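You operate a simulated robot arm through the tools that you are given. There is no shell and no other tool. Be economical: measure what you need, move in short steps, check, and stop when the job is done.

You are at the controls of a simulated robot arm. One attempt, no reset.

## Task
Switch the parts wash off, move the green banded sleeve to the white tray and drain the tub.
Fine: switch off first; rest the lid on the blue mat, then back on.

The check looks at the end state, three seconds after you hand in, the way a careful person would. Anything else that was tipped, shoved, dropped, spilled or broken makes it a failure. Lids that push on must go on centred and level and be pressed home; caps that screw on are set level and turned clockwise until they are tight.

## Robot
A 7-joint arm with a two-finger parallel gripper, fixed in place. Base frame: the origin is at the foot of the arm, x ahead of it, y to its left, z up; the work surface is at about z = 0. Units: mm, rad, N and s.
With the tool pointing down near the work surface it reaches from about 240 to 620 mm from the base axis. Its first joint turns from -1.152 to 1.152 rad. Payload 2.6 kg.
The tool frame sits at the grasp point between the pads (the TCP): z along the fingers, y along the line on which they close. The tips reach 30 mm beyond it. The gripper opens to 94 mm. The fingers are 28 mm wide and 10 mm thick; the gripper's body (50 by 96 mm) begins 55 mm behind the TCP.
Orientation is told as [roll, pitch, yaw] about the base's x, y, z axes, in that order, counted from this pose: with the fingers straight down and closing along the base's y, the tool's x points along the base's -x, its y along +y and its z along -z.

## Interface
- The arm moves only by the tool send_rows. Its argument "motion" is text: rows parted by semicolons, each of 6 numbers parted by spaces: the shift along the base's x, y, z in units of 250 mm (1.0 is 250 mm), then the turn, a rotation vector about the base's x, y, z in units of 45 degrees (1.0 is 45 degrees). In form: tx ty tz rx ry rz; .... A call has 1 to 12 rows; each row is the pose to reach, as a shift and turn from the pose commanded when the call began. "hand" is the finger opening in mm, from 0 to 94, set as the call begins (left out, the last holds). A call with a number of a shift or a turn outside -1 to 1 is refused whole. Each row takes 0.2 s and may step no farther than 50 mm and 0.15 rad from the row before; otherwise, or with a gripper value out of range, the whole call is refused. Where a pose cannot be reached the arm comes as near as it can. A force on the tool above 40 N (or 10 N above the force at the start of the call, whichever is more), or a blocked arm, ends the call early, and 0.2 s more pass. Each finger travels about 72 mm/s and halts on what it meets, pressing with about 24 N; the grip force reading is that of the motor and also rises with nothing between the fingers. The clock runs only during rows and for 0.2 s after the last one: add rows that repeat a pose to give the fingers time. It gives the time, the measured TCP pose, the force on the tool (base axes), the opening and the grip force at its end, in the units of the frame above (readings bear some noise), with the torque about the TCP (base axes, N m) and any sound that the robot's microphone picked up, and new pictures: "views" is both (left out), scene, wrist or none.
- Cameras (640 x 400 px; columns grow to the right, rows downward): "scene" is fixed at [41.4, 439.9, 563.5]; the picture's right is [-0.65, -0.76, 0.00], its down [-0.49, 0.42, -0.76] and it looks along [0.58, -0.50, -0.65] (base axes); focal length 252 px, centre (320, 200). "wrist" rides on the gripper at [76, 14, -103] in the tool frame; the picture's right is [-0.18, 0.98, 0.00], its down [-0.75, -0.14, -0.64] and it looks along [-0.63, -0.12, 0.77] (tool axes); focal length 243 px, centre (320, 200). There is no depth. A picture from a camera that has moved, and an enlarged one, comes with that camera's place and axes in the base frame and with its lens. The place of the scene camera against the robot may be out by one fixed shift of up to 12 mm in any direction.
- inspect(camera, box): a new picture of the part [left, top, right, bottom] of that camera's present view, enlarged. It takes no simulated time.
- job_done(): hands the job in; it is judged then, once.

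Work in short steps. Places have to be worked out from the pictures, the camera data and where the tool is seen: move nearer, look again, correct. Check each grasp and each placing, and mend what went wrong. You have 120 turns and 200 pictures in all, those below and enlarged ones among them. Open the gripper and draw the arm clear of the work before you hand the job in, unless the task says otherwise; then end with one line.

The tools are called after "Call:" by a JSON object that holds its "op" and its "data". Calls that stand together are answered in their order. send_rows: Moves the arm, as the interface text tells. Its arguments: {"type":"object","properties":{"motion":{"type":"string"},"hand":{"type":"number"},"views":{"type":"string","enum":["both","scene","wrist","none"]}},"required":["motion"]} The other tools are called the same way: inspect (camera, box) takes an enlarged picture of a part of a camera's view; job_done () hands the job in.

At the start:

```text
t: 0.0
tool_pos: [351.0, 86.5, 372.1]
tcp_rot: [0.001, 0.0, 0.0]
force: [-0.1, 0.4, 0.3]
wrist_torque: [-0.02, 0.02, 0.0]
grip_width: 94.2
grip_force: 0.0
```

scene: 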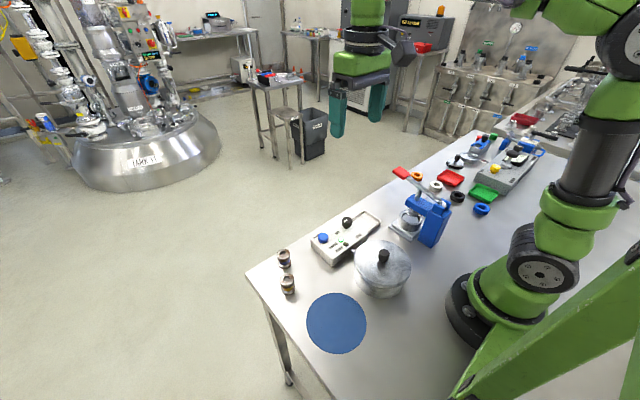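
wrist: 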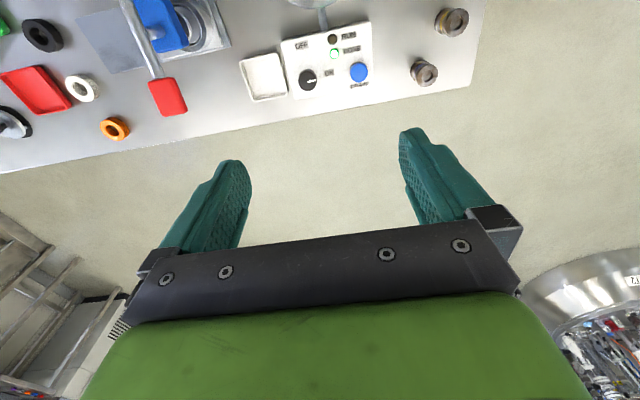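

The scene shows a pot with a lid, a control panel with knob and blue button, a white tray, a blue mat, and two small parts. I'll enlarge these to read labels.

Call:
{"op": "inspect", "data": {"camera": "scene", "box": [240, 190, 440, 315]}}

Call:
{"op": "inspect", "data": {"camera": "wrist", "box": [230, 0, 480, 130]}}

Call:
{"op": "inspect", "data": {"camera": "scene", "box": [380, 120, 560, 250]}}

```text
3.20 times, centred on (340, 252) of scene
camera zoom: at [41.4, 439.9, 563.5], right [-0.65, -0.76, 0.0], down [-0.49, 0.42, -0.76], along [0.58, -0.5, -0.65], focal length 806 px, centre (256, 32)
```

zoom: 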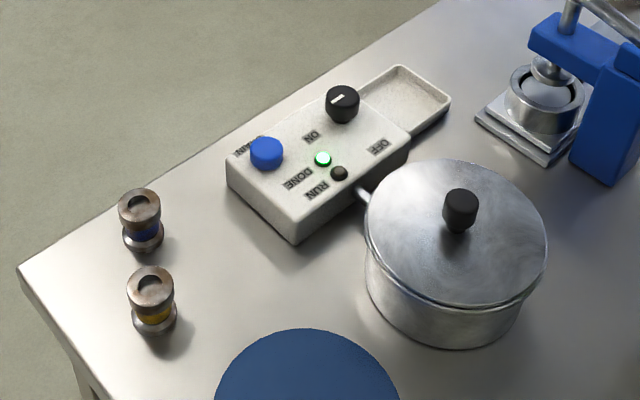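

```text
2.56 times, centred on (355, 65) of wrist
camera zoom: at [275.0, 99.7, 475.8], right [0.18, 0.98, 0.0], down [0.75, -0.14, 0.64], along [0.63, -0.12, -0.77], focal length 621 px, centre (230, 546)
```

zoom: 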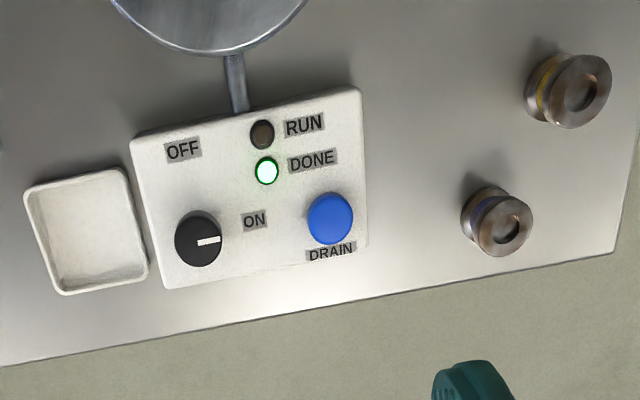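

```text
3.08 times, centred on (470, 185) of scene
camera zoom: at [41.4, 439.9, 563.5], right [-0.65, -0.76, 0.0], down [-0.49, 0.42, -0.76], along [0.58, -0.5, -0.65], focal length 776 px, centre (-142, 246)
```

zoom: 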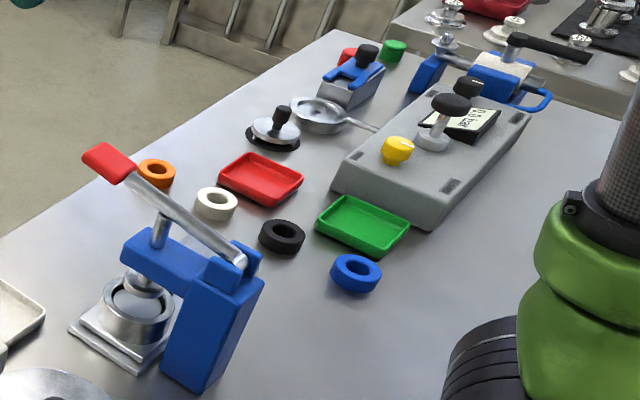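

The knob points at ON and OFF lies 90° counter-clockwise of it (towards -x). I judge the knob to be at about (374, 58), drain button (377, 143), tray (365, -18), pot (217, 95), mat (207, 247). I descend part way over the knob to measure better.

Call:
{"op": "send_rows", "data": {"motion": "0.018 -0.023 -0.15 0 0 0; 0.036 -0.046 -0.3 0 0 0; 0.055 -0.068 -0.45 0 0 0; 0.074 -0.09 -0.6 0 0 0; 0.092 -0.114 -0.75 0 0 0; 0.092 -0.114 -0.75 0 0 0", "hand": 60}}

```text
t: 1.4
tool_pos: [373.2, 59.0, 185.7]
tcp_rot: [0.0, 0.0, -0.002]
force: [0.2, -0.2, -0.5]
wrist_torque: [-0.04, 0.0, -0.03]
grip_width: 59.9
grip_force: 0.1
camera wrist: at [298.0, 72.4, 288.0], right [0.19, 0.98, 0.0], down [0.75, -0.14, 0.64], along [0.63, -0.12, -0.77], focal length 243 px, centre (320, 200)
```

scene: 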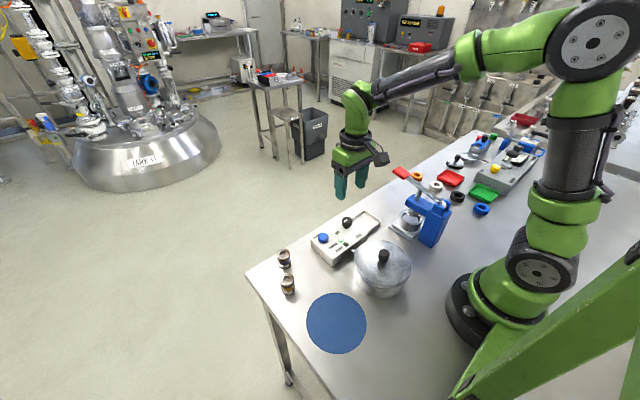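
wrist: 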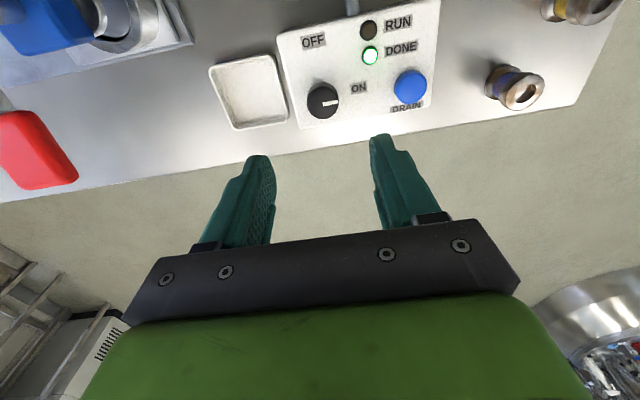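

Triangulation puts the knob at (375, 59), top about z≈50. I lower until the tips are just above it and look.

Call:
{"op": "send_rows", "data": {"motion": "0.003 0.001 -0.15 0 0 0; 0.006 0.002 -0.34 0 0 0; 0.006 0.002 -0.34 0 0 0", "hand": 60}}

Call:
{"op": "inspect", "data": {"camera": "scene", "box": [290, 170, 410, 270]}}

```text
t: 2.2
tool_pos: [374.2, 57.5, 101.4]
tcp_rot: [0.001, 0.003, -0.001]
force: [-1.2, 0.0, -0.3]
wrist_torque: [0.04, 0.04, 0.01]
grip_width: 60.1
grip_force: 0.1
camera wrist: at [299.2, 71.6, 204.2], right [0.18, 0.98, 0.0], down [0.75, -0.14, 0.64], along [0.63, -0.12, -0.77], focal length 243 px, centre (320, 200)
```

scene: 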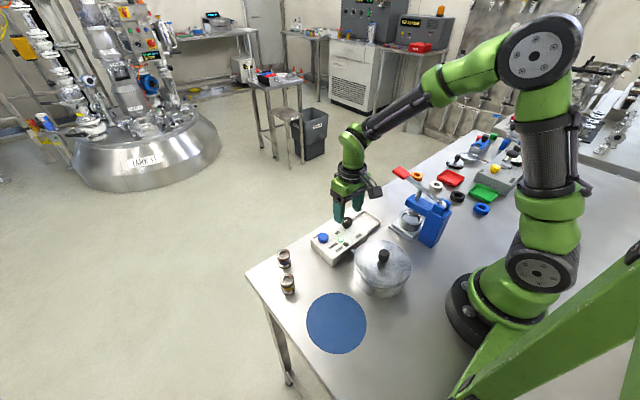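
wrist: 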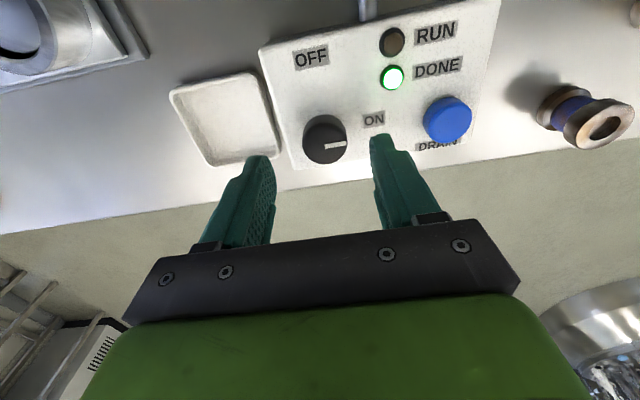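

```text
4.00 times, centred on (350, 220) of scene
camera zoom: at [41.4, 439.9, 563.5], right [-0.65, -0.76, 0.0], down [-0.49, 0.42, -0.76], along [0.58, -0.5, -0.65], focal length 1008 px, centre (200, 120)
```

zoom: 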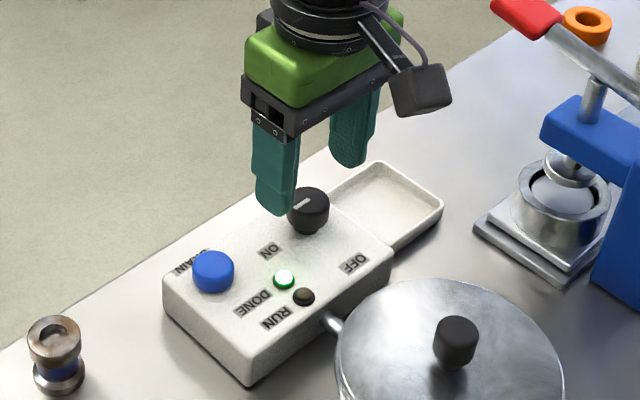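

The knob is at about (376, 60), its centre z≈42, panel top z≈32. I lower the tips beside it to z≈38.

Call:
{"op": "send_rows", "data": {"motion": "0.002 0.006 -0.06 0 0 0; 0.002 0.006 -0.12 0 0 0; 0.002 0.006 -0.12 0 0 0", "hand": 54}}

Call:
{"op": "inspect", "data": {"camera": "scene", "box": [290, 170, 410, 270]}}

```text
t: 3.0
tool_pos: [375.7, 59.1, 72.2]
tcp_rot: [0.0, 0.0, 0.0]
force: [0.1, 0.9, -0.6]
wrist_torque: [-0.03, -0.02, 0.01]
grip_width: 54.2
grip_force: 0.1
camera wrist: at [299.5, 72.6, 174.6], right [0.18, 0.98, 0.0], down [0.75, -0.14, 0.64], along [0.63, -0.12, -0.77], focal length 243 px, centre (320, 200)
```

scene: 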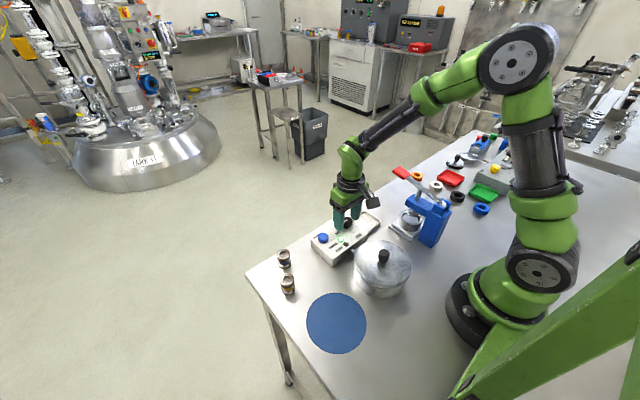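
wrist: 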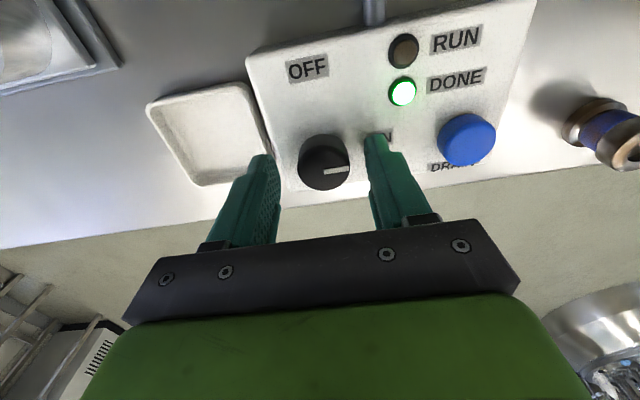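

```text
4.00 times, centred on (350, 220) of scene
camera zoom: at [41.4, 439.9, 563.5], right [-0.65, -0.76, 0.0], down [-0.49, 0.42, -0.76], along [0.58, -0.5, -0.65], focal length 1008 px, centre (200, 120)
```

zoom: 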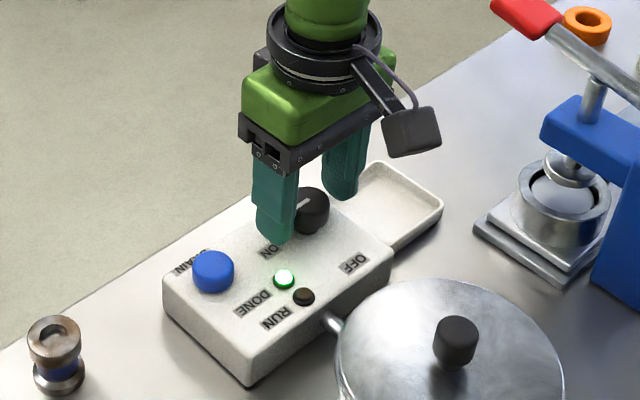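

Aligned on the knob within 1 mm. I lower 3 mm more, then close.

Call:
{"op": "send_rows", "data": {"motion": "0.002 0.004 -0.012 0 0 0; 0.002 0.004 -0.012 0 0 0; 0.002 0.004 -0.012 0 0 0", "hand": 20, "views": "wrist"}}

```text
t: 3.8
tool_pos: [375.3, 60.4, 68.2]
tcp_rot: [0.002, 0.0, 0.0]
force: [-4.8, 11.9, 16.7]
wrist_torque: [0.02, 0.62, -0.04]
grip_width: 29.6
grip_force: 44.8
camera wrist: at [300.0, 75.0, 171.5], right [0.18, 0.98, 0.0], down [0.75, -0.14, 0.64], along [0.63, -0.12, -0.77], focal length 243 px, centre (320, 200)
```

wrist: 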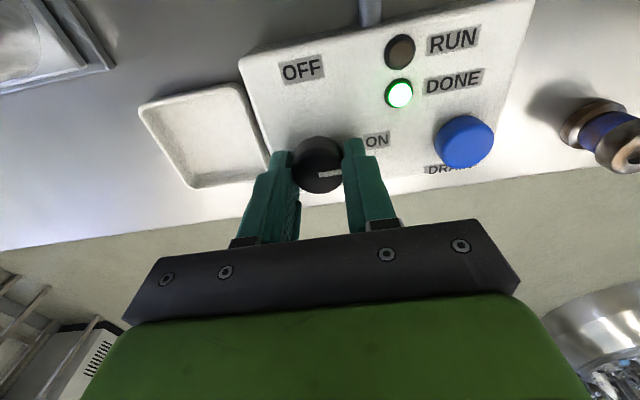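

The knob is gripped at 29.6 mm; an upward reading of 17 N suggests the tips touch the panel, so I lift 2 mm and turn +45° counter-clockwise.

Call:
{"op": "send_rows", "data": {"motion": "0 0 0.008 0 0 0; 0 0 0.008 0 0 0.167; 0 0 0.008 0 0 0.333; 0 0 0.008 0 0 0.5; 0 0 0.008 0 0 0.667; 0 0 0.008 0 0 0.833; 0 0 0.008 0 0 1; 0 0 0.008 0 0 1", "views": "wrist"}}

```text
t: 5.6
tool_pos: [374.5, 63.6, 70.0]
tcp_rot: [0.007, 0.001, 0.788]
force: [-11.1, 28.1, -21.7]
wrist_torque: [0.54, -0.57, -0.08]
grip_width: 29.7
grip_force: 44.8
camera wrist: at [311.8, 18.9, 172.3], right [-0.57, 0.82, 0.01], down [0.64, 0.43, 0.64], along [0.52, 0.37, -0.77], focal length 243 px, centre (320, 200)
```

wrist: 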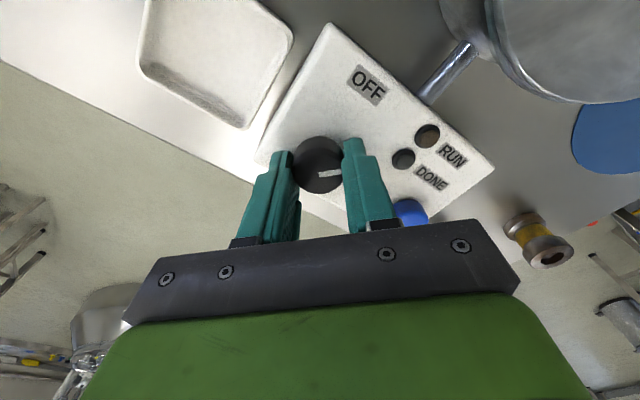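

DONE lamp went out; the turn is working, but side forces show the knob axis is nearer (374, 64). I ease the command that way while turning the remaining 45°.

Call:
{"op": "send_rows", "data": {"motion": "-0.008 0.012 -0.004 0 0 0; -0.008 0.012 -0.004 0 0 0.167; -0.008 0.012 -0.004 0 0 0.333; -0.008 0.012 -0.004 0 0 0.5; -0.008 0.012 -0.004 0 0 0.667; -0.008 0.012 -0.004 0 0 0.833; -0.008 0.012 -0.004 0 0 1; -0.008 0.012 -0.004 0 0 1", "views": "wrist"}}

```text
t: 7.4
tool_pos: [372.5, 66.5, 68.5]
tcp_rot: [0.008, -0.003, 1.566]
force: [-31.1, 13.1, 24.6]
wrist_torque: [0.5, 0.13, -0.4]
grip_width: 29.7
grip_force: 45.5
camera wrist: at [359.0, -12.5, 171.4], right [-0.98, 0.19, 0.01], down [0.15, 0.75, 0.64], along [0.11, 0.63, -0.77], focal length 243 px, centre (320, 200)
```

wrist: 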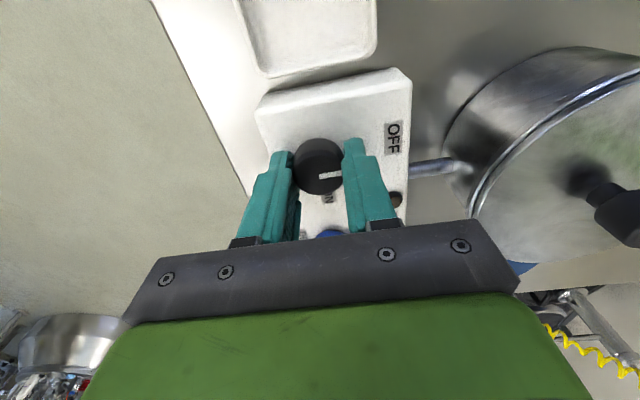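

The pointer is now towards -x. I release the knob and rise to check the pointer.

Call:
{"op": "send_rows", "data": {"motion": "0 0 0 0 0 0; 0 0 0 0 0 0; 0 0 0.1 0 0 0; 0 0 0.25 0 0 0; 0 0 0.4 0 0 0; 0 0 0.4 0 0 0", "hand": 52}}

Call:
{"op": "inspect", "data": {"camera": "scene", "box": [290, 170, 410, 270]}}

```text
t: 8.8
tool_pos: [373.5, 63.9, 170.8]
tcp_rot: [0.0, -0.001, 1.572]
force: [0.3, 0.0, 0.2]
wrist_torque: [-0.01, 0.03, -0.01]
grip_width: 51.9
grip_force: 0.1
camera wrist: at [360.4, -13.8, 273.5], right [-0.98, 0.18, 0.0], down [0.14, 0.75, 0.64], along [0.12, 0.63, -0.77], focal length 243 px, centre (320, 200)
```

scene: 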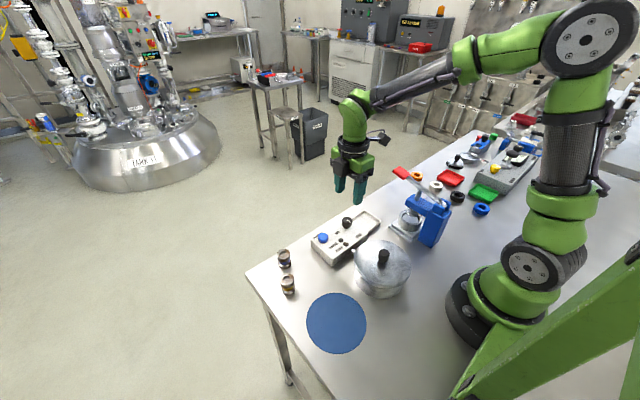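
wrist: 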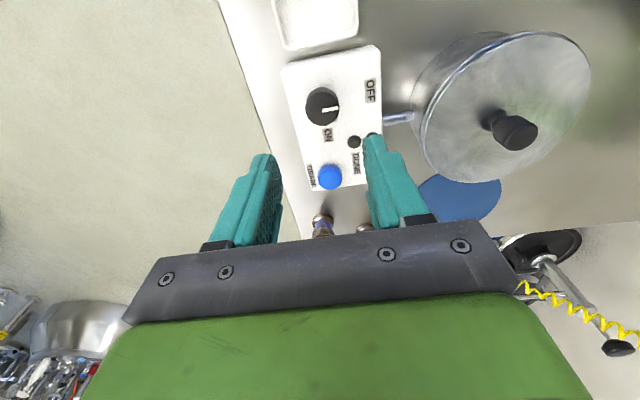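

```text
4.00 times, centred on (350, 220) of scene
camera zoom: at [41.4, 439.9, 563.5], right [-0.65, -0.76, 0.0], down [-0.49, 0.42, -0.76], along [0.58, -0.5, -0.65], focal length 1008 px, centre (200, 120)
```

zoom: 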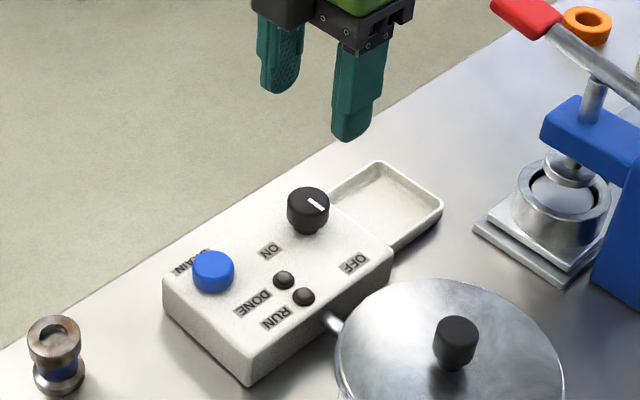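

The switch is OFF, lamps dark, panel unmoved. The lid knob is estimated at (224, 95, ~90); I move above it at z≈250 for a closer look.

Call:
{"op": "send_rows", "data": {"motion": "0 0 0.15 0 0 0; -0.1 0.02 0.3 0 0 0; -0.25 0.05 0.3 0 0 0; -0.4 0.08 0.3 0 0 0; -0.5 0.1 0.3 0 0 0; -0.58 0.12 0.3 0 0 0; -0.58 0.12 0.3 0 0 0", "hand": 60}}

```text
t: 10.4
tool_pos: [228.4, 93.4, 243.4]
tcp_rot: [0.0, 0.0, 1.569]
force: [0.8, 0.3, -0.3]
wrist_torque: [-0.01, -0.03, 0.02]
grip_width: 59.8
grip_force: 0.0
camera wrist: at [214.7, 16.6, 345.6], right [-0.98, 0.19, 0.0], down [0.14, 0.75, 0.64], along [0.12, 0.63, -0.77], focal length 243 px, centre (320, 200)
```

scene: 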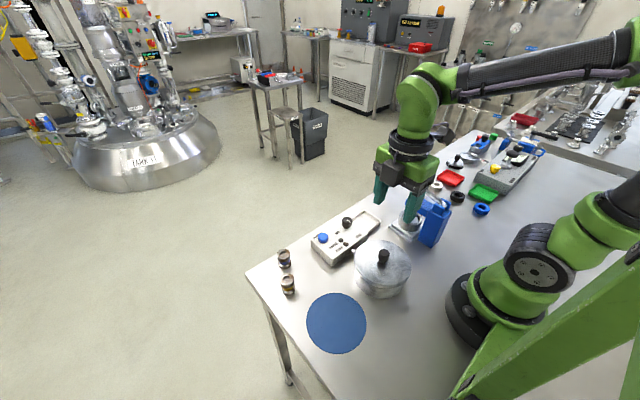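
wrist: 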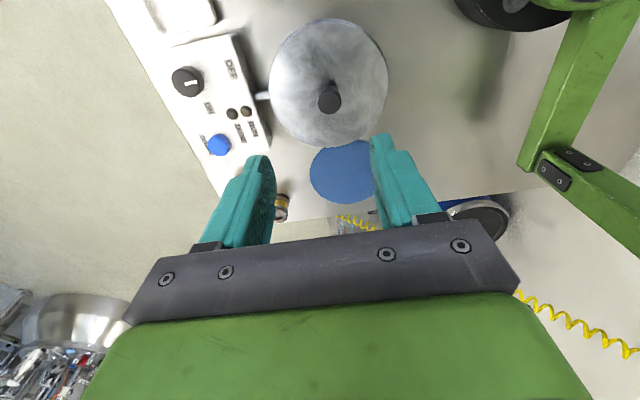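

Lid knob triangulated to (220, 95.5), top near z≈88. I descend to tips ≈ z 100 and look.

Call:
{"op": "send_rows", "data": {"motion": "-0.018 0.003 -0.18 0 0 0; -0.037 0.006 -0.34 0 0 0; -0.037 0.006 -0.45 0 0 0; -0.037 0.006 -0.45 0 0 0", "hand": 60}}

Call:
{"op": "inspect", "data": {"camera": "scene", "box": [320, 190, 440, 300]}}

```text
t: 11.4
tool_pos: [219.6, 94.8, 128.6]
tcp_rot: [-0.002, -0.001, 1.57]
force: [0.1, -0.2, 0.3]
wrist_torque: [0.01, -0.03, 0.0]
grip_width: 60.1
grip_force: 0.0
camera wrist: at [206.0, 18.5, 232.0], right [-0.98, 0.19, 0.0], down [0.14, 0.75, 0.64], along [0.12, 0.63, -0.77], focal length 243 px, centre (320, 200)
```

scene: 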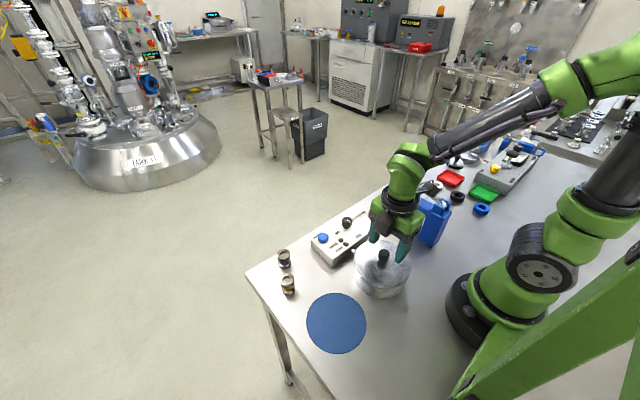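
wrist: 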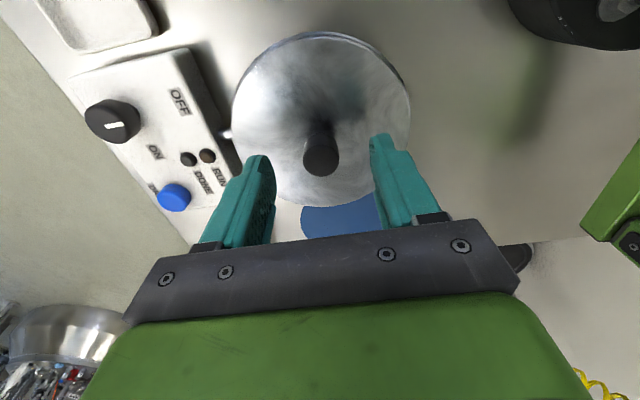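

```text
3.64 times, centred on (380, 245) of scene
camera zoom: at [41.4, 439.9, 563.5], right [-0.65, -0.76, 0.0], down [-0.49, 0.42, -0.76], along [0.58, -0.5, -0.65], focal length 916 px, centre (102, 36)
```

zoom: 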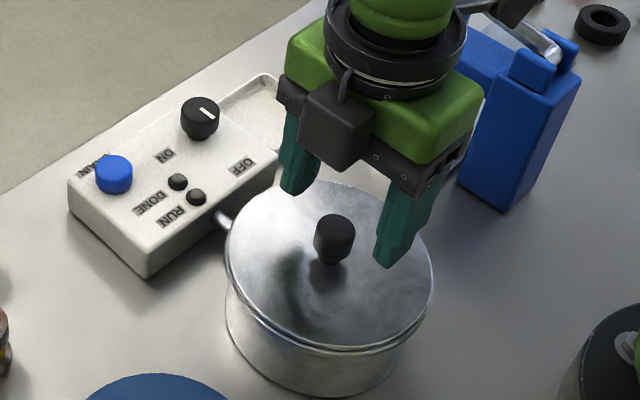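

The knob top looks to be near z≈97 at (220, 93.5). I lower 20 mm around it and look again before closing.

Call:
{"op": "send_rows", "data": {"motion": "0 -0.005 -0.04 0 0 0; 0 -0.005 -0.08 0 0 0; 0 -0.005 -0.08 0 0 0", "hand": 60}}

Call:
{"op": "inspect", "data": {"camera": "scene", "box": [320, 190, 440, 300]}}

```text
t: 12.2
tool_pos: [220.1, 93.2, 111.0]
tcp_rot: [-0.001, 0.0, 1.572]
force: [0.1, 0.5, 0.3]
wrist_torque: [-0.01, -0.01, -0.02]
grip_width: 60.1
grip_force: 0.1
camera wrist: at [206.2, 17.1, 212.8], right [-0.98, 0.18, 0.0], down [0.14, 0.75, 0.64], along [0.12, 0.63, -0.77], focal length 243 px, centre (320, 200)
```

scene: 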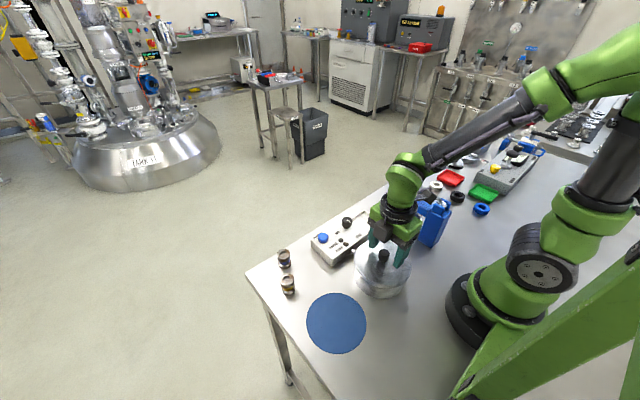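
wrist: 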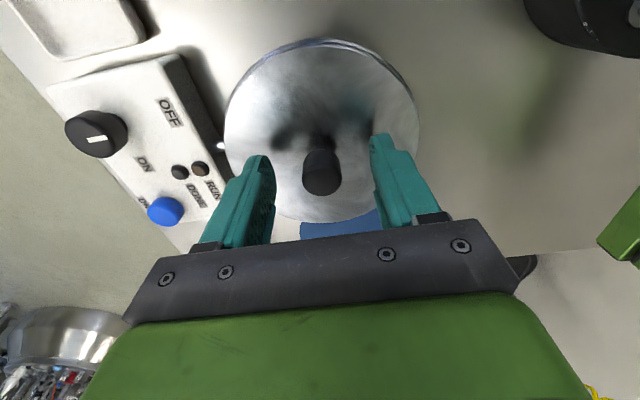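

```text
3.64 times, centred on (380, 245) of scene
camera zoom: at [41.4, 439.9, 563.5], right [-0.65, -0.76, 0.0], down [-0.49, 0.42, -0.76], along [0.58, -0.5, -0.65], focal length 916 px, centre (102, 36)
```

zoom: 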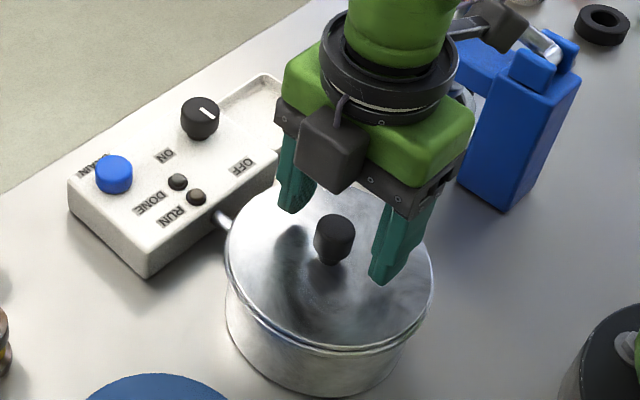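

Fingers straddle the knob well. I lower 4 mm more, close, then check.

Call:
{"op": "send_rows", "data": {"motion": "0 0 -0.016 0 0 0; 0 0 -0.016 0 0 0; 0 0 -0.016 0 0 0; 0 0 -0.016 0 0 0", "hand": 15, "views": "wrist"}}

```text
t: 13.2
tool_pos: [219.8, 94.1, 106.3]
tcp_rot: [0.0, -0.001, 1.57]
force: [-4.6, -3.3, 10.9]
wrist_torque: [0.03, 0.08, 0.02]
grip_width: 23.1
grip_force: 23.9
camera wrist: at [206.2, 17.7, 209.1], right [-0.98, 0.18, 0.0], down [0.14, 0.75, 0.64], along [0.12, 0.63, -0.77], focal length 243 px, centre (320, 200)
```

wrist: 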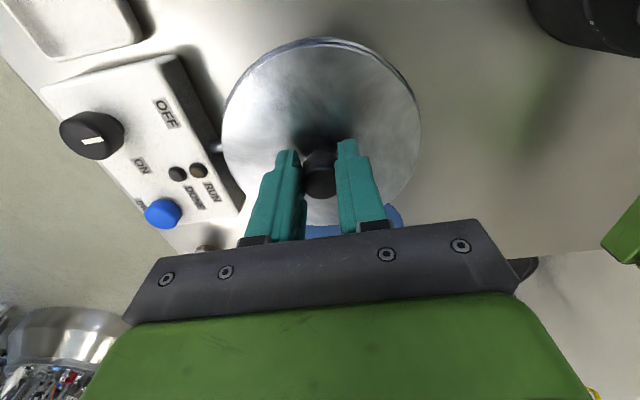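

Knob gripped at 23 mm (seat pose TCP ≈ 219.8, 94.1, 106.3). I lift straight up slowly.

Call:
{"op": "send_rows", "data": {"motion": "0 0 0.03 0 0 0; 0 0 0.08 0 0 0; 0 0 0.16 0 0 0; 0 0 0.26 0 0 0; 0 0 0.36 0 0 0; 0 0 0.36 0 0 0"}}

Call:
{"op": "inspect", "data": {"camera": "scene", "box": [320, 170, 440, 300]}}

```text
t: 14.6
tool_pos: [218.8, 93.1, 197.7]
tcp_rot: [0.001, -0.001, 1.57]
force: [-0.2, 0.1, -1.8]
wrist_torque: [-0.06, 0.0, -0.03]
grip_width: 23.0
grip_force: 24.0
heard: snap
camera wrist: at [205.3, 16.6, 300.9], right [-0.98, 0.18, 0.0], down [0.14, 0.75, 0.64], along [0.12, 0.63, -0.77], focal length 243 px, centre (320, 200)
```

scene: 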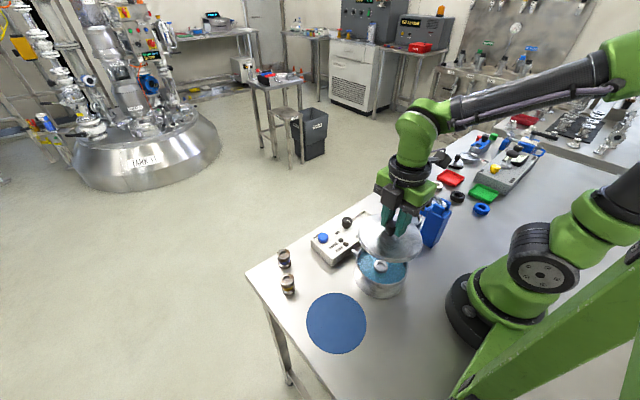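
wrist: 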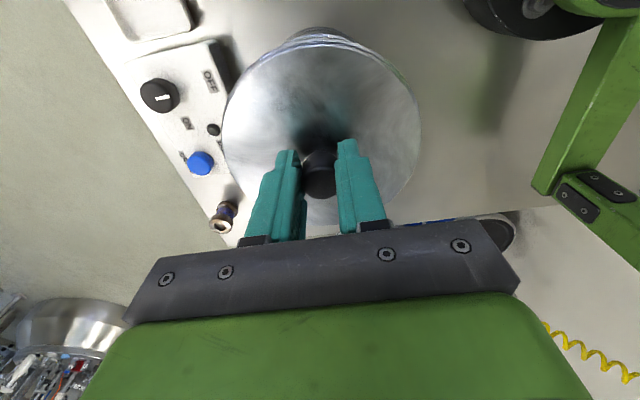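

```text
3.08 times, centred on (380, 235) of scene
camera zoom: at [41.4, 439.9, 563.5], right [-0.65, -0.76, 0.0], down [-0.49, 0.42, -0.76], along [0.58, -0.5, -0.65], focal length 776 px, centre (135, 92)
```

zoom: 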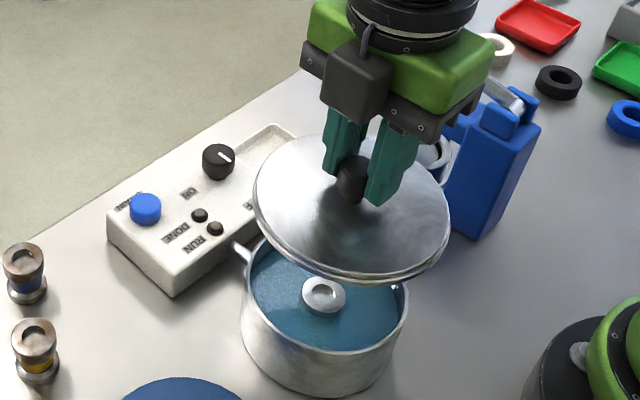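

The lid snapped off cleanly; liquid and a sleeve show in the tub. Mat centre is at about (210, 246); I carry the lid there at height, then lower partway.

Call:
{"op": "send_rows", "data": {"motion": "-0.01 0.1 0 0 0 0; -0.02 0.26 0 0 0 0; -0.03 0.42 0 0 0 0; -0.04 0.54 0 0 0 0; -0.04 0.608 0 0 0 0; -0.04 0.608 -0.15 0 0 0; -0.04 0.608 -0.3 0 0 0; -0.04 0.608 -0.4 0 0 0; -0.04 0.608 -0.4 0 0 0"}}

Call:
{"op": "inspect", "data": {"camera": "scene", "box": [260, 200, 440, 360]}}

```text
t: 16.6
tool_pos: [210.6, 245.9, 97.1]
tcp_rot: [0.001, 0.0, 1.57]
force: [-0.6, -0.9, -1.4]
wrist_torque: [0.01, -0.05, 0.0]
grip_width: 23.0
grip_force: 24.2
camera wrist: at [195.9, 168.5, 199.2], right [-0.98, 0.18, 0.0], down [0.14, 0.75, 0.64], along [0.12, 0.63, -0.77], focal length 243 px, centre (320, 200)
```

scene: 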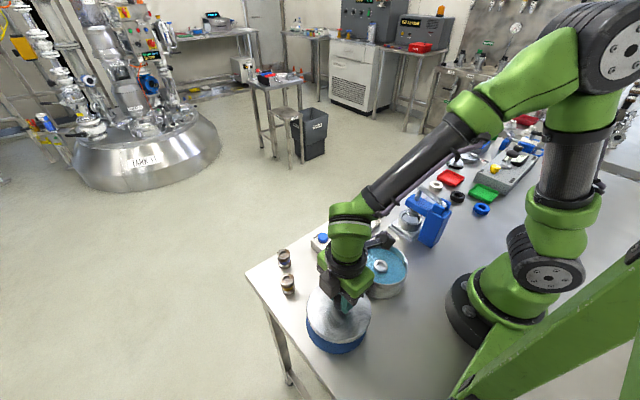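
wrist: 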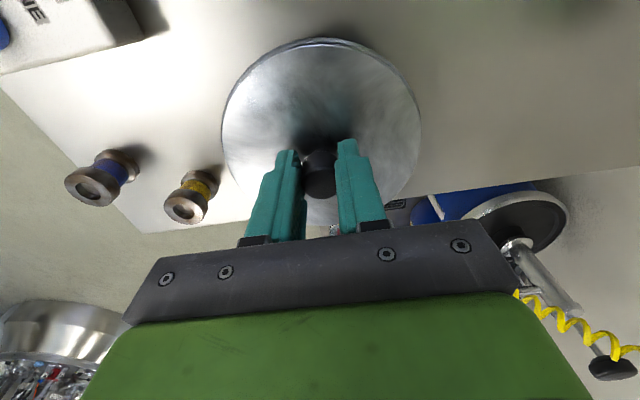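

```text
2.50 times, centred on (350, 280) of scene
camera zoom: at [41.4, 439.9, 563.5], right [-0.65, -0.76, 0.0], down [-0.49, 0.42, -0.76], along [0.58, -0.5, -0.65], focal length 630 px, centre (245, 0)
```

zoom: 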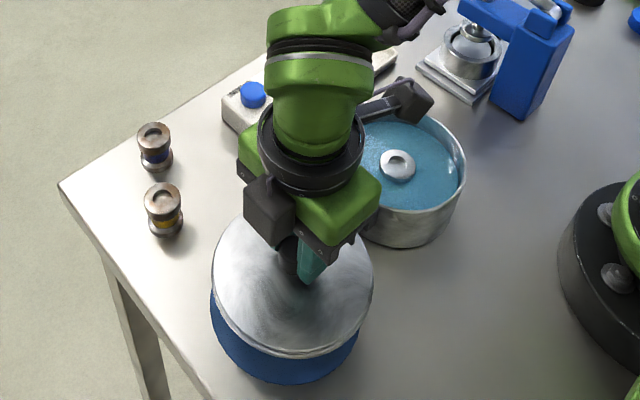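

The lid hovers centred over the mat. I lower slowly until contact.

Call:
{"op": "send_rows", "data": {"motion": "0 0 -0.08 0 0 0; 0 0 -0.15 0 0 0; 0 0 -0.17 0 0 0; 0 0 -0.19 0 0 0; 0 0 -0.2 0 0 0; 0 0 -0.21 0 0 0; 0 0 -0.22 0 0 0; 0 0 -0.23 0 0 0; 0 0 -0.24 0 0 0", "views": "scene"}}

Call:
{"op": "inspect", "data": {"camera": "scene", "box": [260, 240, 400, 370]}}

```text
t: 18.1
tool_pos: [210.9, 245.3, 45.7]
tcp_rot: [-0.001, -0.002, 1.569]
force: [-0.6, -2.3, 6.1]
wrist_torque: [0.02, 0.28, 0.05]
grip_width: 23.1
grip_force: 24.0
stopped in row 7: the force on the tool passed its limit at 50 N (the readings are from after the stop); the commanded pose is now the measured one
```

scene: 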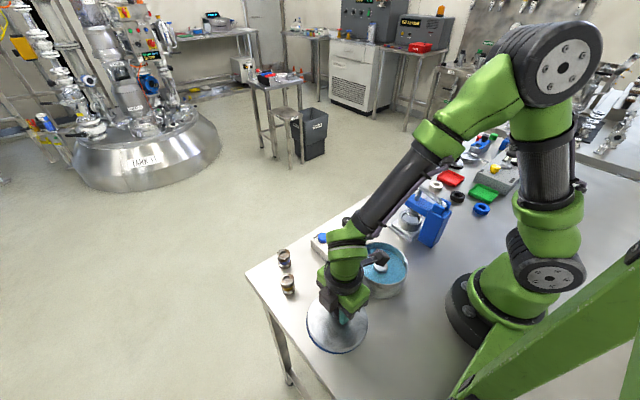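

```text
3.08 times, centred on (330, 305) of scene
camera zoom: at [41.4, 439.8, 563.5], right [-0.65, -0.76, 0.0], down [-0.49, 0.42, -0.76], along [0.58, -0.5, -0.65], focal length 776 px, centre (289, -123)
```

zoom: 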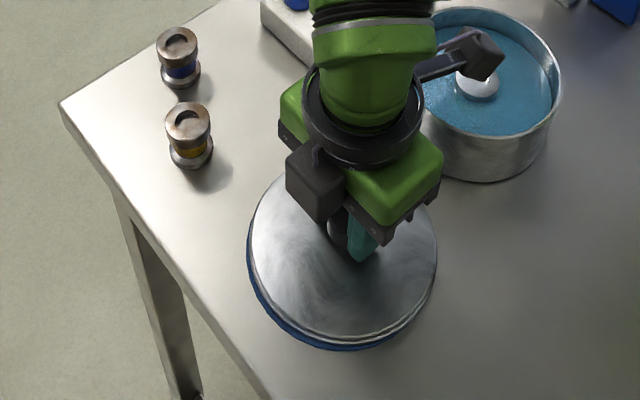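

Lid rests flat on the mat (TCP z 45.7 with it). I release and rise straight up.

Call:
{"op": "send_rows", "data": {"motion": "0 0 0 0 0 0; 0 0 0 0 0 0; 0 0 0.1 0 0 0; 0 0 0.25 0 0 0; 0 0 0.45 0 0 0; 0 0 0.65 0 0 0; 0 0 0.75 0 0 0; 0 0 0.75 0 0 0", "hand": 46}}

Call:
{"op": "inspect", "data": {"camera": "scene", "box": [280, 220, 440, 360]}}

```text
t: 19.9
tool_pos: [208.5, 247.2, 235.8]
tcp_rot: [-0.004, 0.0, 1.571]
force: [-0.7, 0.3, -0.5]
wrist_torque: [-0.01, 0.01, 0.04]
grip_width: 45.9
grip_force: 0.1
camera wrist: at [194.5, 169.8, 338.0], right [-0.98, 0.18, 0.0], down [0.14, 0.75, 0.64], along [0.12, 0.63, -0.77], focal length 243 px, centre (320, 200)
```

scene: 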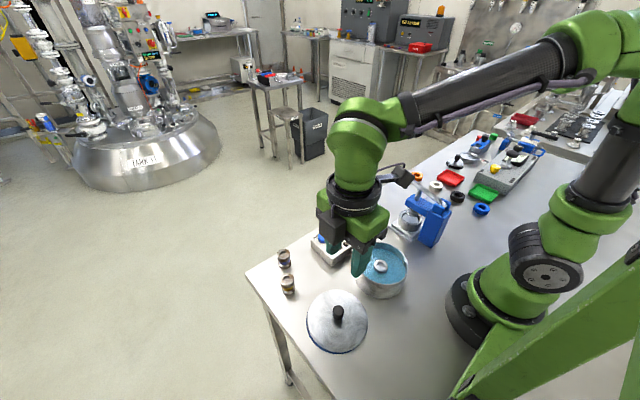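
wrist: 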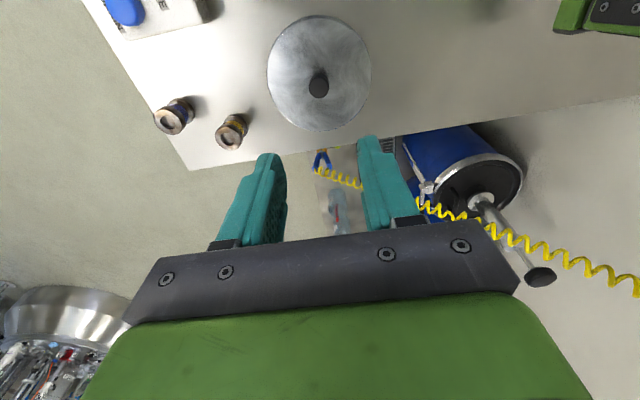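

```text
2.86 times, centred on (360, 290) of scene
camera zoom: at [41.4, 439.9, 563.5], right [-0.65, -0.76, 0.0], down [-0.49, 0.42, -0.76], along [0.58, -0.5, -0.65], focal length 720 px, centre (206, -57)
```

zoom: 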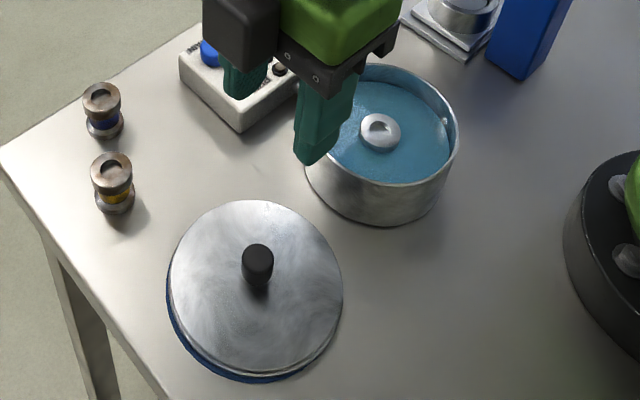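

Lid sits well on the mat. Now I go back over the open tub at height to look at the sleeve.

Call:
{"op": "send_rows", "data": {"motion": "0.01 -0.16 0 0 0 0; 0.02 -0.32 0 0 0 0; 0.03 -0.48 0 0 0 0; 0.045 -0.6 0 0 0 0; 0.045 -0.625 -0.12 0 0 0; 0.045 -0.625 -0.24 0 0 0; 0.045 -0.625 -0.24 0 0 0", "hand": 60}}

Call:
{"op": "inspect", "data": {"camera": "wrist", "box": [200, 0, 440, 200]}}

Call:
{"op": "inspect", "data": {"camera": "scene", "box": [330, 210, 430, 310]}}

```text
t: 21.5
tool_pos: [222.1, 89.2, 173.3]
tcp_rot: [0.0, 0.0, 1.572]
force: [-0.1, 0.4, -0.2]
wrist_torque: [0.02, -0.01, -0.03]
grip_width: 59.8
grip_force: 0.0
camera wrist: at [207.5, 12.7, 276.6], right [-0.98, 0.18, 0.0], down [0.14, 0.75, 0.64], along [0.12, 0.63, -0.77], focal length 243 px, centre (320, 200)
```

scene: 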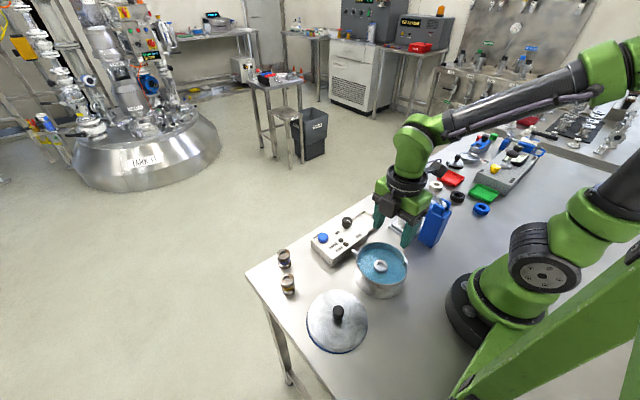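
wrist: 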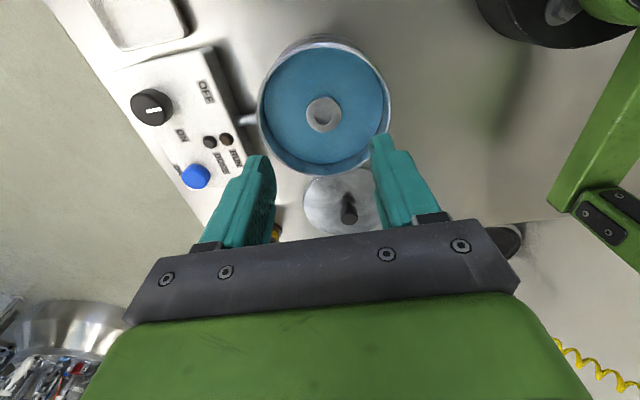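

```text
2.00 times, centred on (320, 100) of wrist
camera zoom: at [207.5, 12.7, 276.6], right [-0.98, 0.18, 0.0], down [0.14, 0.75, 0.64], along [0.12, 0.63, -0.77], focal length 485 px, centre (320, 400)
```

zoom: 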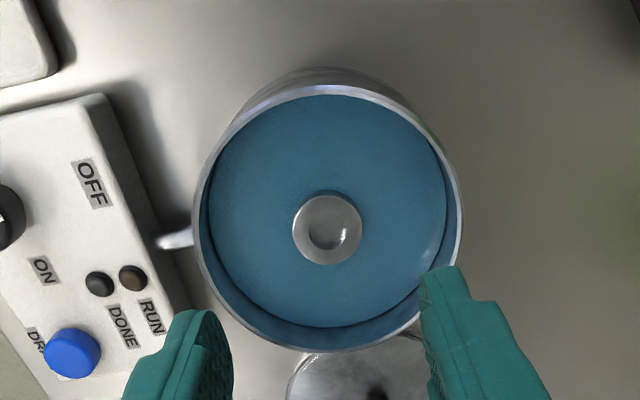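

```text
4.00 times, centred on (380, 260) of scene
camera zoom: at [41.4, 439.9, 563.5], right [-0.65, -0.76, 0.0], down [-0.49, 0.42, -0.76], along [0.58, -0.5, -0.65], focal length 1008 px, centre (80, -40)
```

zoom: 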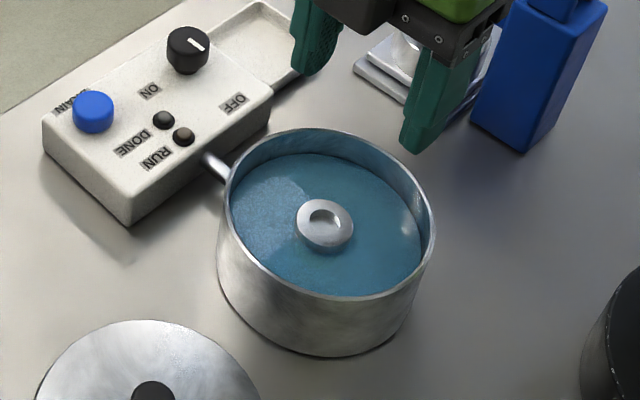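

The sleeve stands near the tub centre at about (220.5, 96), top z≈50. I lower with fingers open until the tips are at the rim level and check.

Call:
{"op": "send_rows", "data": {"motion": "-0.006 0.028 -0.12 0 0 0; -0.006 0.028 -0.24 0 0 0; -0.006 0.028 -0.32 0 0 0; -0.006 0.028 -0.32 0 0 0", "hand": 64}}

Call:
{"op": "inspect", "data": {"camera": "wrist", "box": [200, 50, 440, 250]}}

Call:
{"op": "inspect", "data": {"camera": "scene", "box": [330, 210, 430, 310]}}

```text
t: 22.5
tool_pos: [222.0, 97.0, 92.8]
tcp_rot: [-0.002, -0.001, 1.57]
force: [0.8, 0.0, -0.3]
wrist_torque: [-0.01, 0.0, 0.02]
grip_width: 63.7
grip_force: 0.1
camera wrist: at [207.4, 19.6, 195.6], right [-0.98, 0.18, 0.0], down [0.14, 0.75, 0.64], along [0.12, 0.63, -0.77], focal length 243 px, centre (320, 200)
```

scene: 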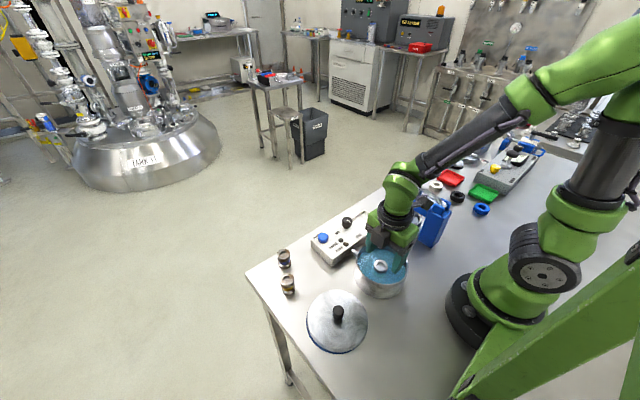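
wrist: 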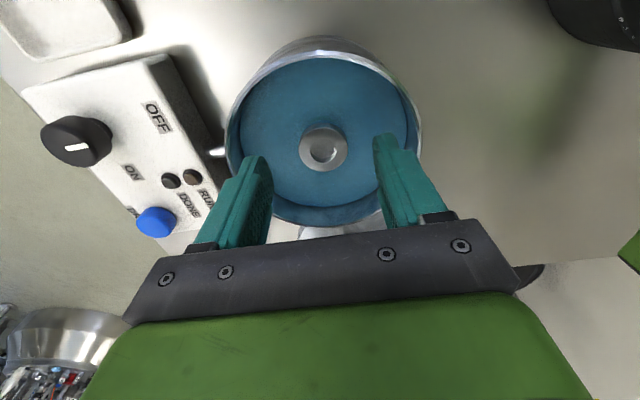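

```text
2.00 times, centred on (320, 150) of wrist
camera zoom: at [207.4, 19.6, 195.6], right [-0.98, 0.18, 0.0], down [0.14, 0.75, 0.64], along [0.12, 0.63, -0.77], focal length 485 px, centre (320, 300)
```

zoom: 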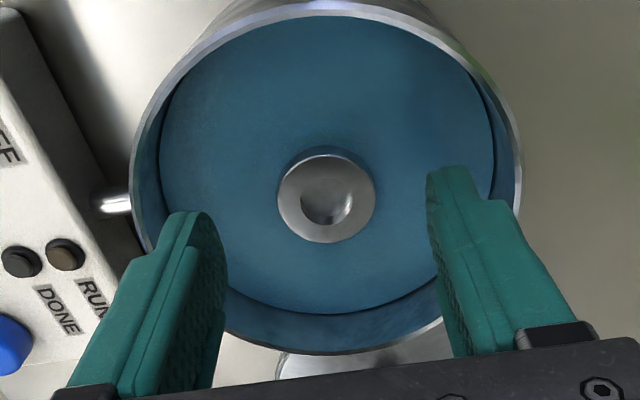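

```text
4.00 times, centred on (380, 260) of scene
camera zoom: at [41.4, 439.9, 563.5], right [-0.65, -0.76, 0.0], down [-0.49, 0.42, -0.76], along [0.58, -0.5, -0.65], focal length 1008 px, centre (80, -40)
```

zoom: 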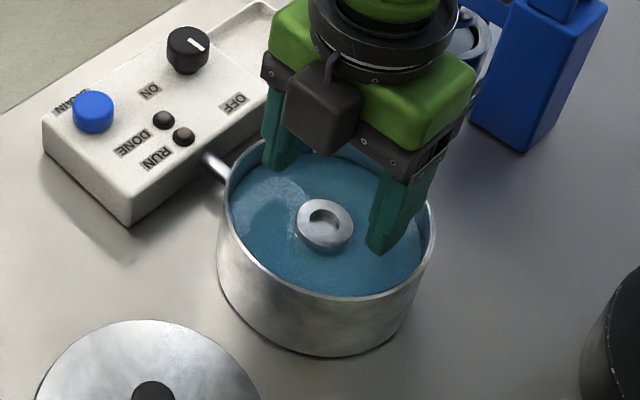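

Sleeve at (220.3, 97.5), top z≈48; fingers straddle it inside the tub. I lower to TCP z≈46 and then close gently.

Call:
{"op": "send_rows", "data": {"motion": "0 0.005 -0.08 0 0 0; 0 0.005 -0.14 0 0 0; 0 0.005 -0.188 0 0 0; 0 0.005 -0.188 0 0 0", "hand": 64}}

Call:
{"op": "inspect", "data": {"camera": "scene", "box": [330, 210, 430, 310]}}

```text
t: 23.5
tool_pos: [221.5, 96.9, 45.9]
tcp_rot: [-0.002, 0.001, 1.572]
force: [0.4, 0.0, 0.4]
wrist_torque: [0.02, 0.02, 0.01]
grip_width: 64.2
grip_force: 0.1
camera wrist: at [207.1, 20.6, 148.1], right [-0.98, 0.18, 0.0], down [0.14, 0.75, 0.64], along [0.12, 0.63, -0.77], focal length 243 px, centre (320, 200)
```

scene: 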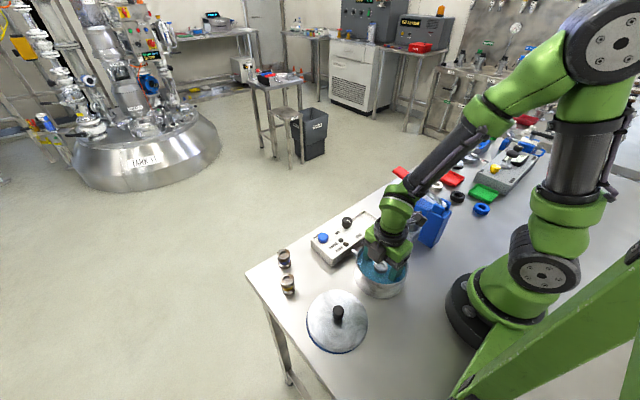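
wrist: 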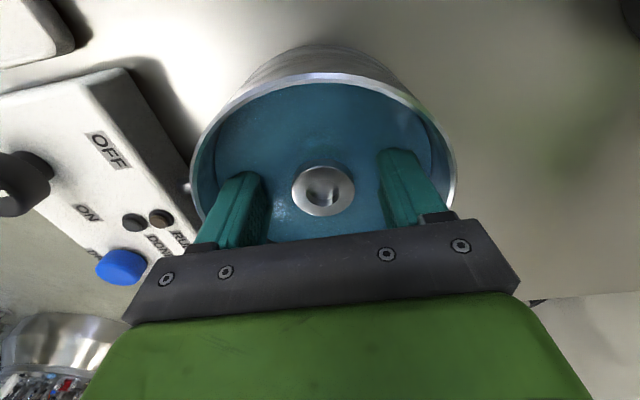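

```text
4.00 times, centred on (380, 260) of scene
camera zoom: at [41.4, 439.9, 563.5], right [-0.65, -0.76, 0.0], down [-0.49, 0.42, -0.76], along [0.58, -0.5, -0.65], focal length 1008 px, centre (80, -40)
```

zoom: 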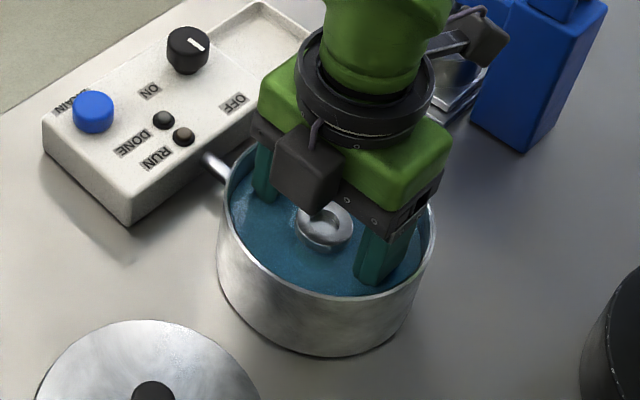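

Well centred. Closing on the sleeve now.

Call:
{"op": "send_rows", "data": {"motion": "0 0 0 0 0 0; 0 0 0 0 0 0; 0 0 0 0 0 0; 0 0 0 0 0 0", "hand": 18, "views": "wrist"}}

```text
t: 24.5
tool_pos: [221.7, 97.4, 45.2]
tcp_rot: [0.001, -0.002, 1.571]
force: [-0.2, 0.3, -1.0]
wrist_torque: [-0.01, 0.03, -0.01]
grip_width: 33.7
grip_force: 23.9
camera wrist: at [207.1, 20.6, 148.3], right [-0.98, 0.18, 0.0], down [0.14, 0.75, 0.64], along [0.12, 0.63, -0.77], focal length 243 px, centre (320, 200)
```

wrist: 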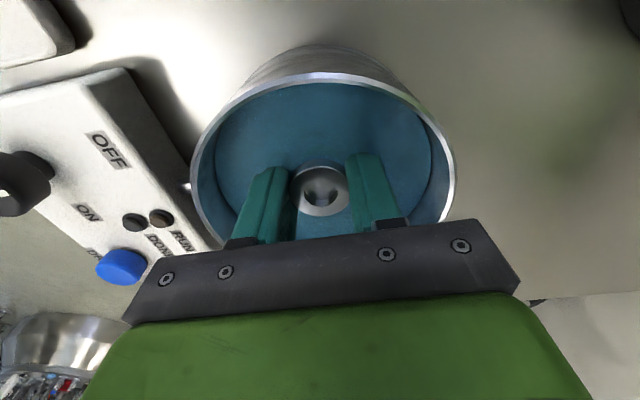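

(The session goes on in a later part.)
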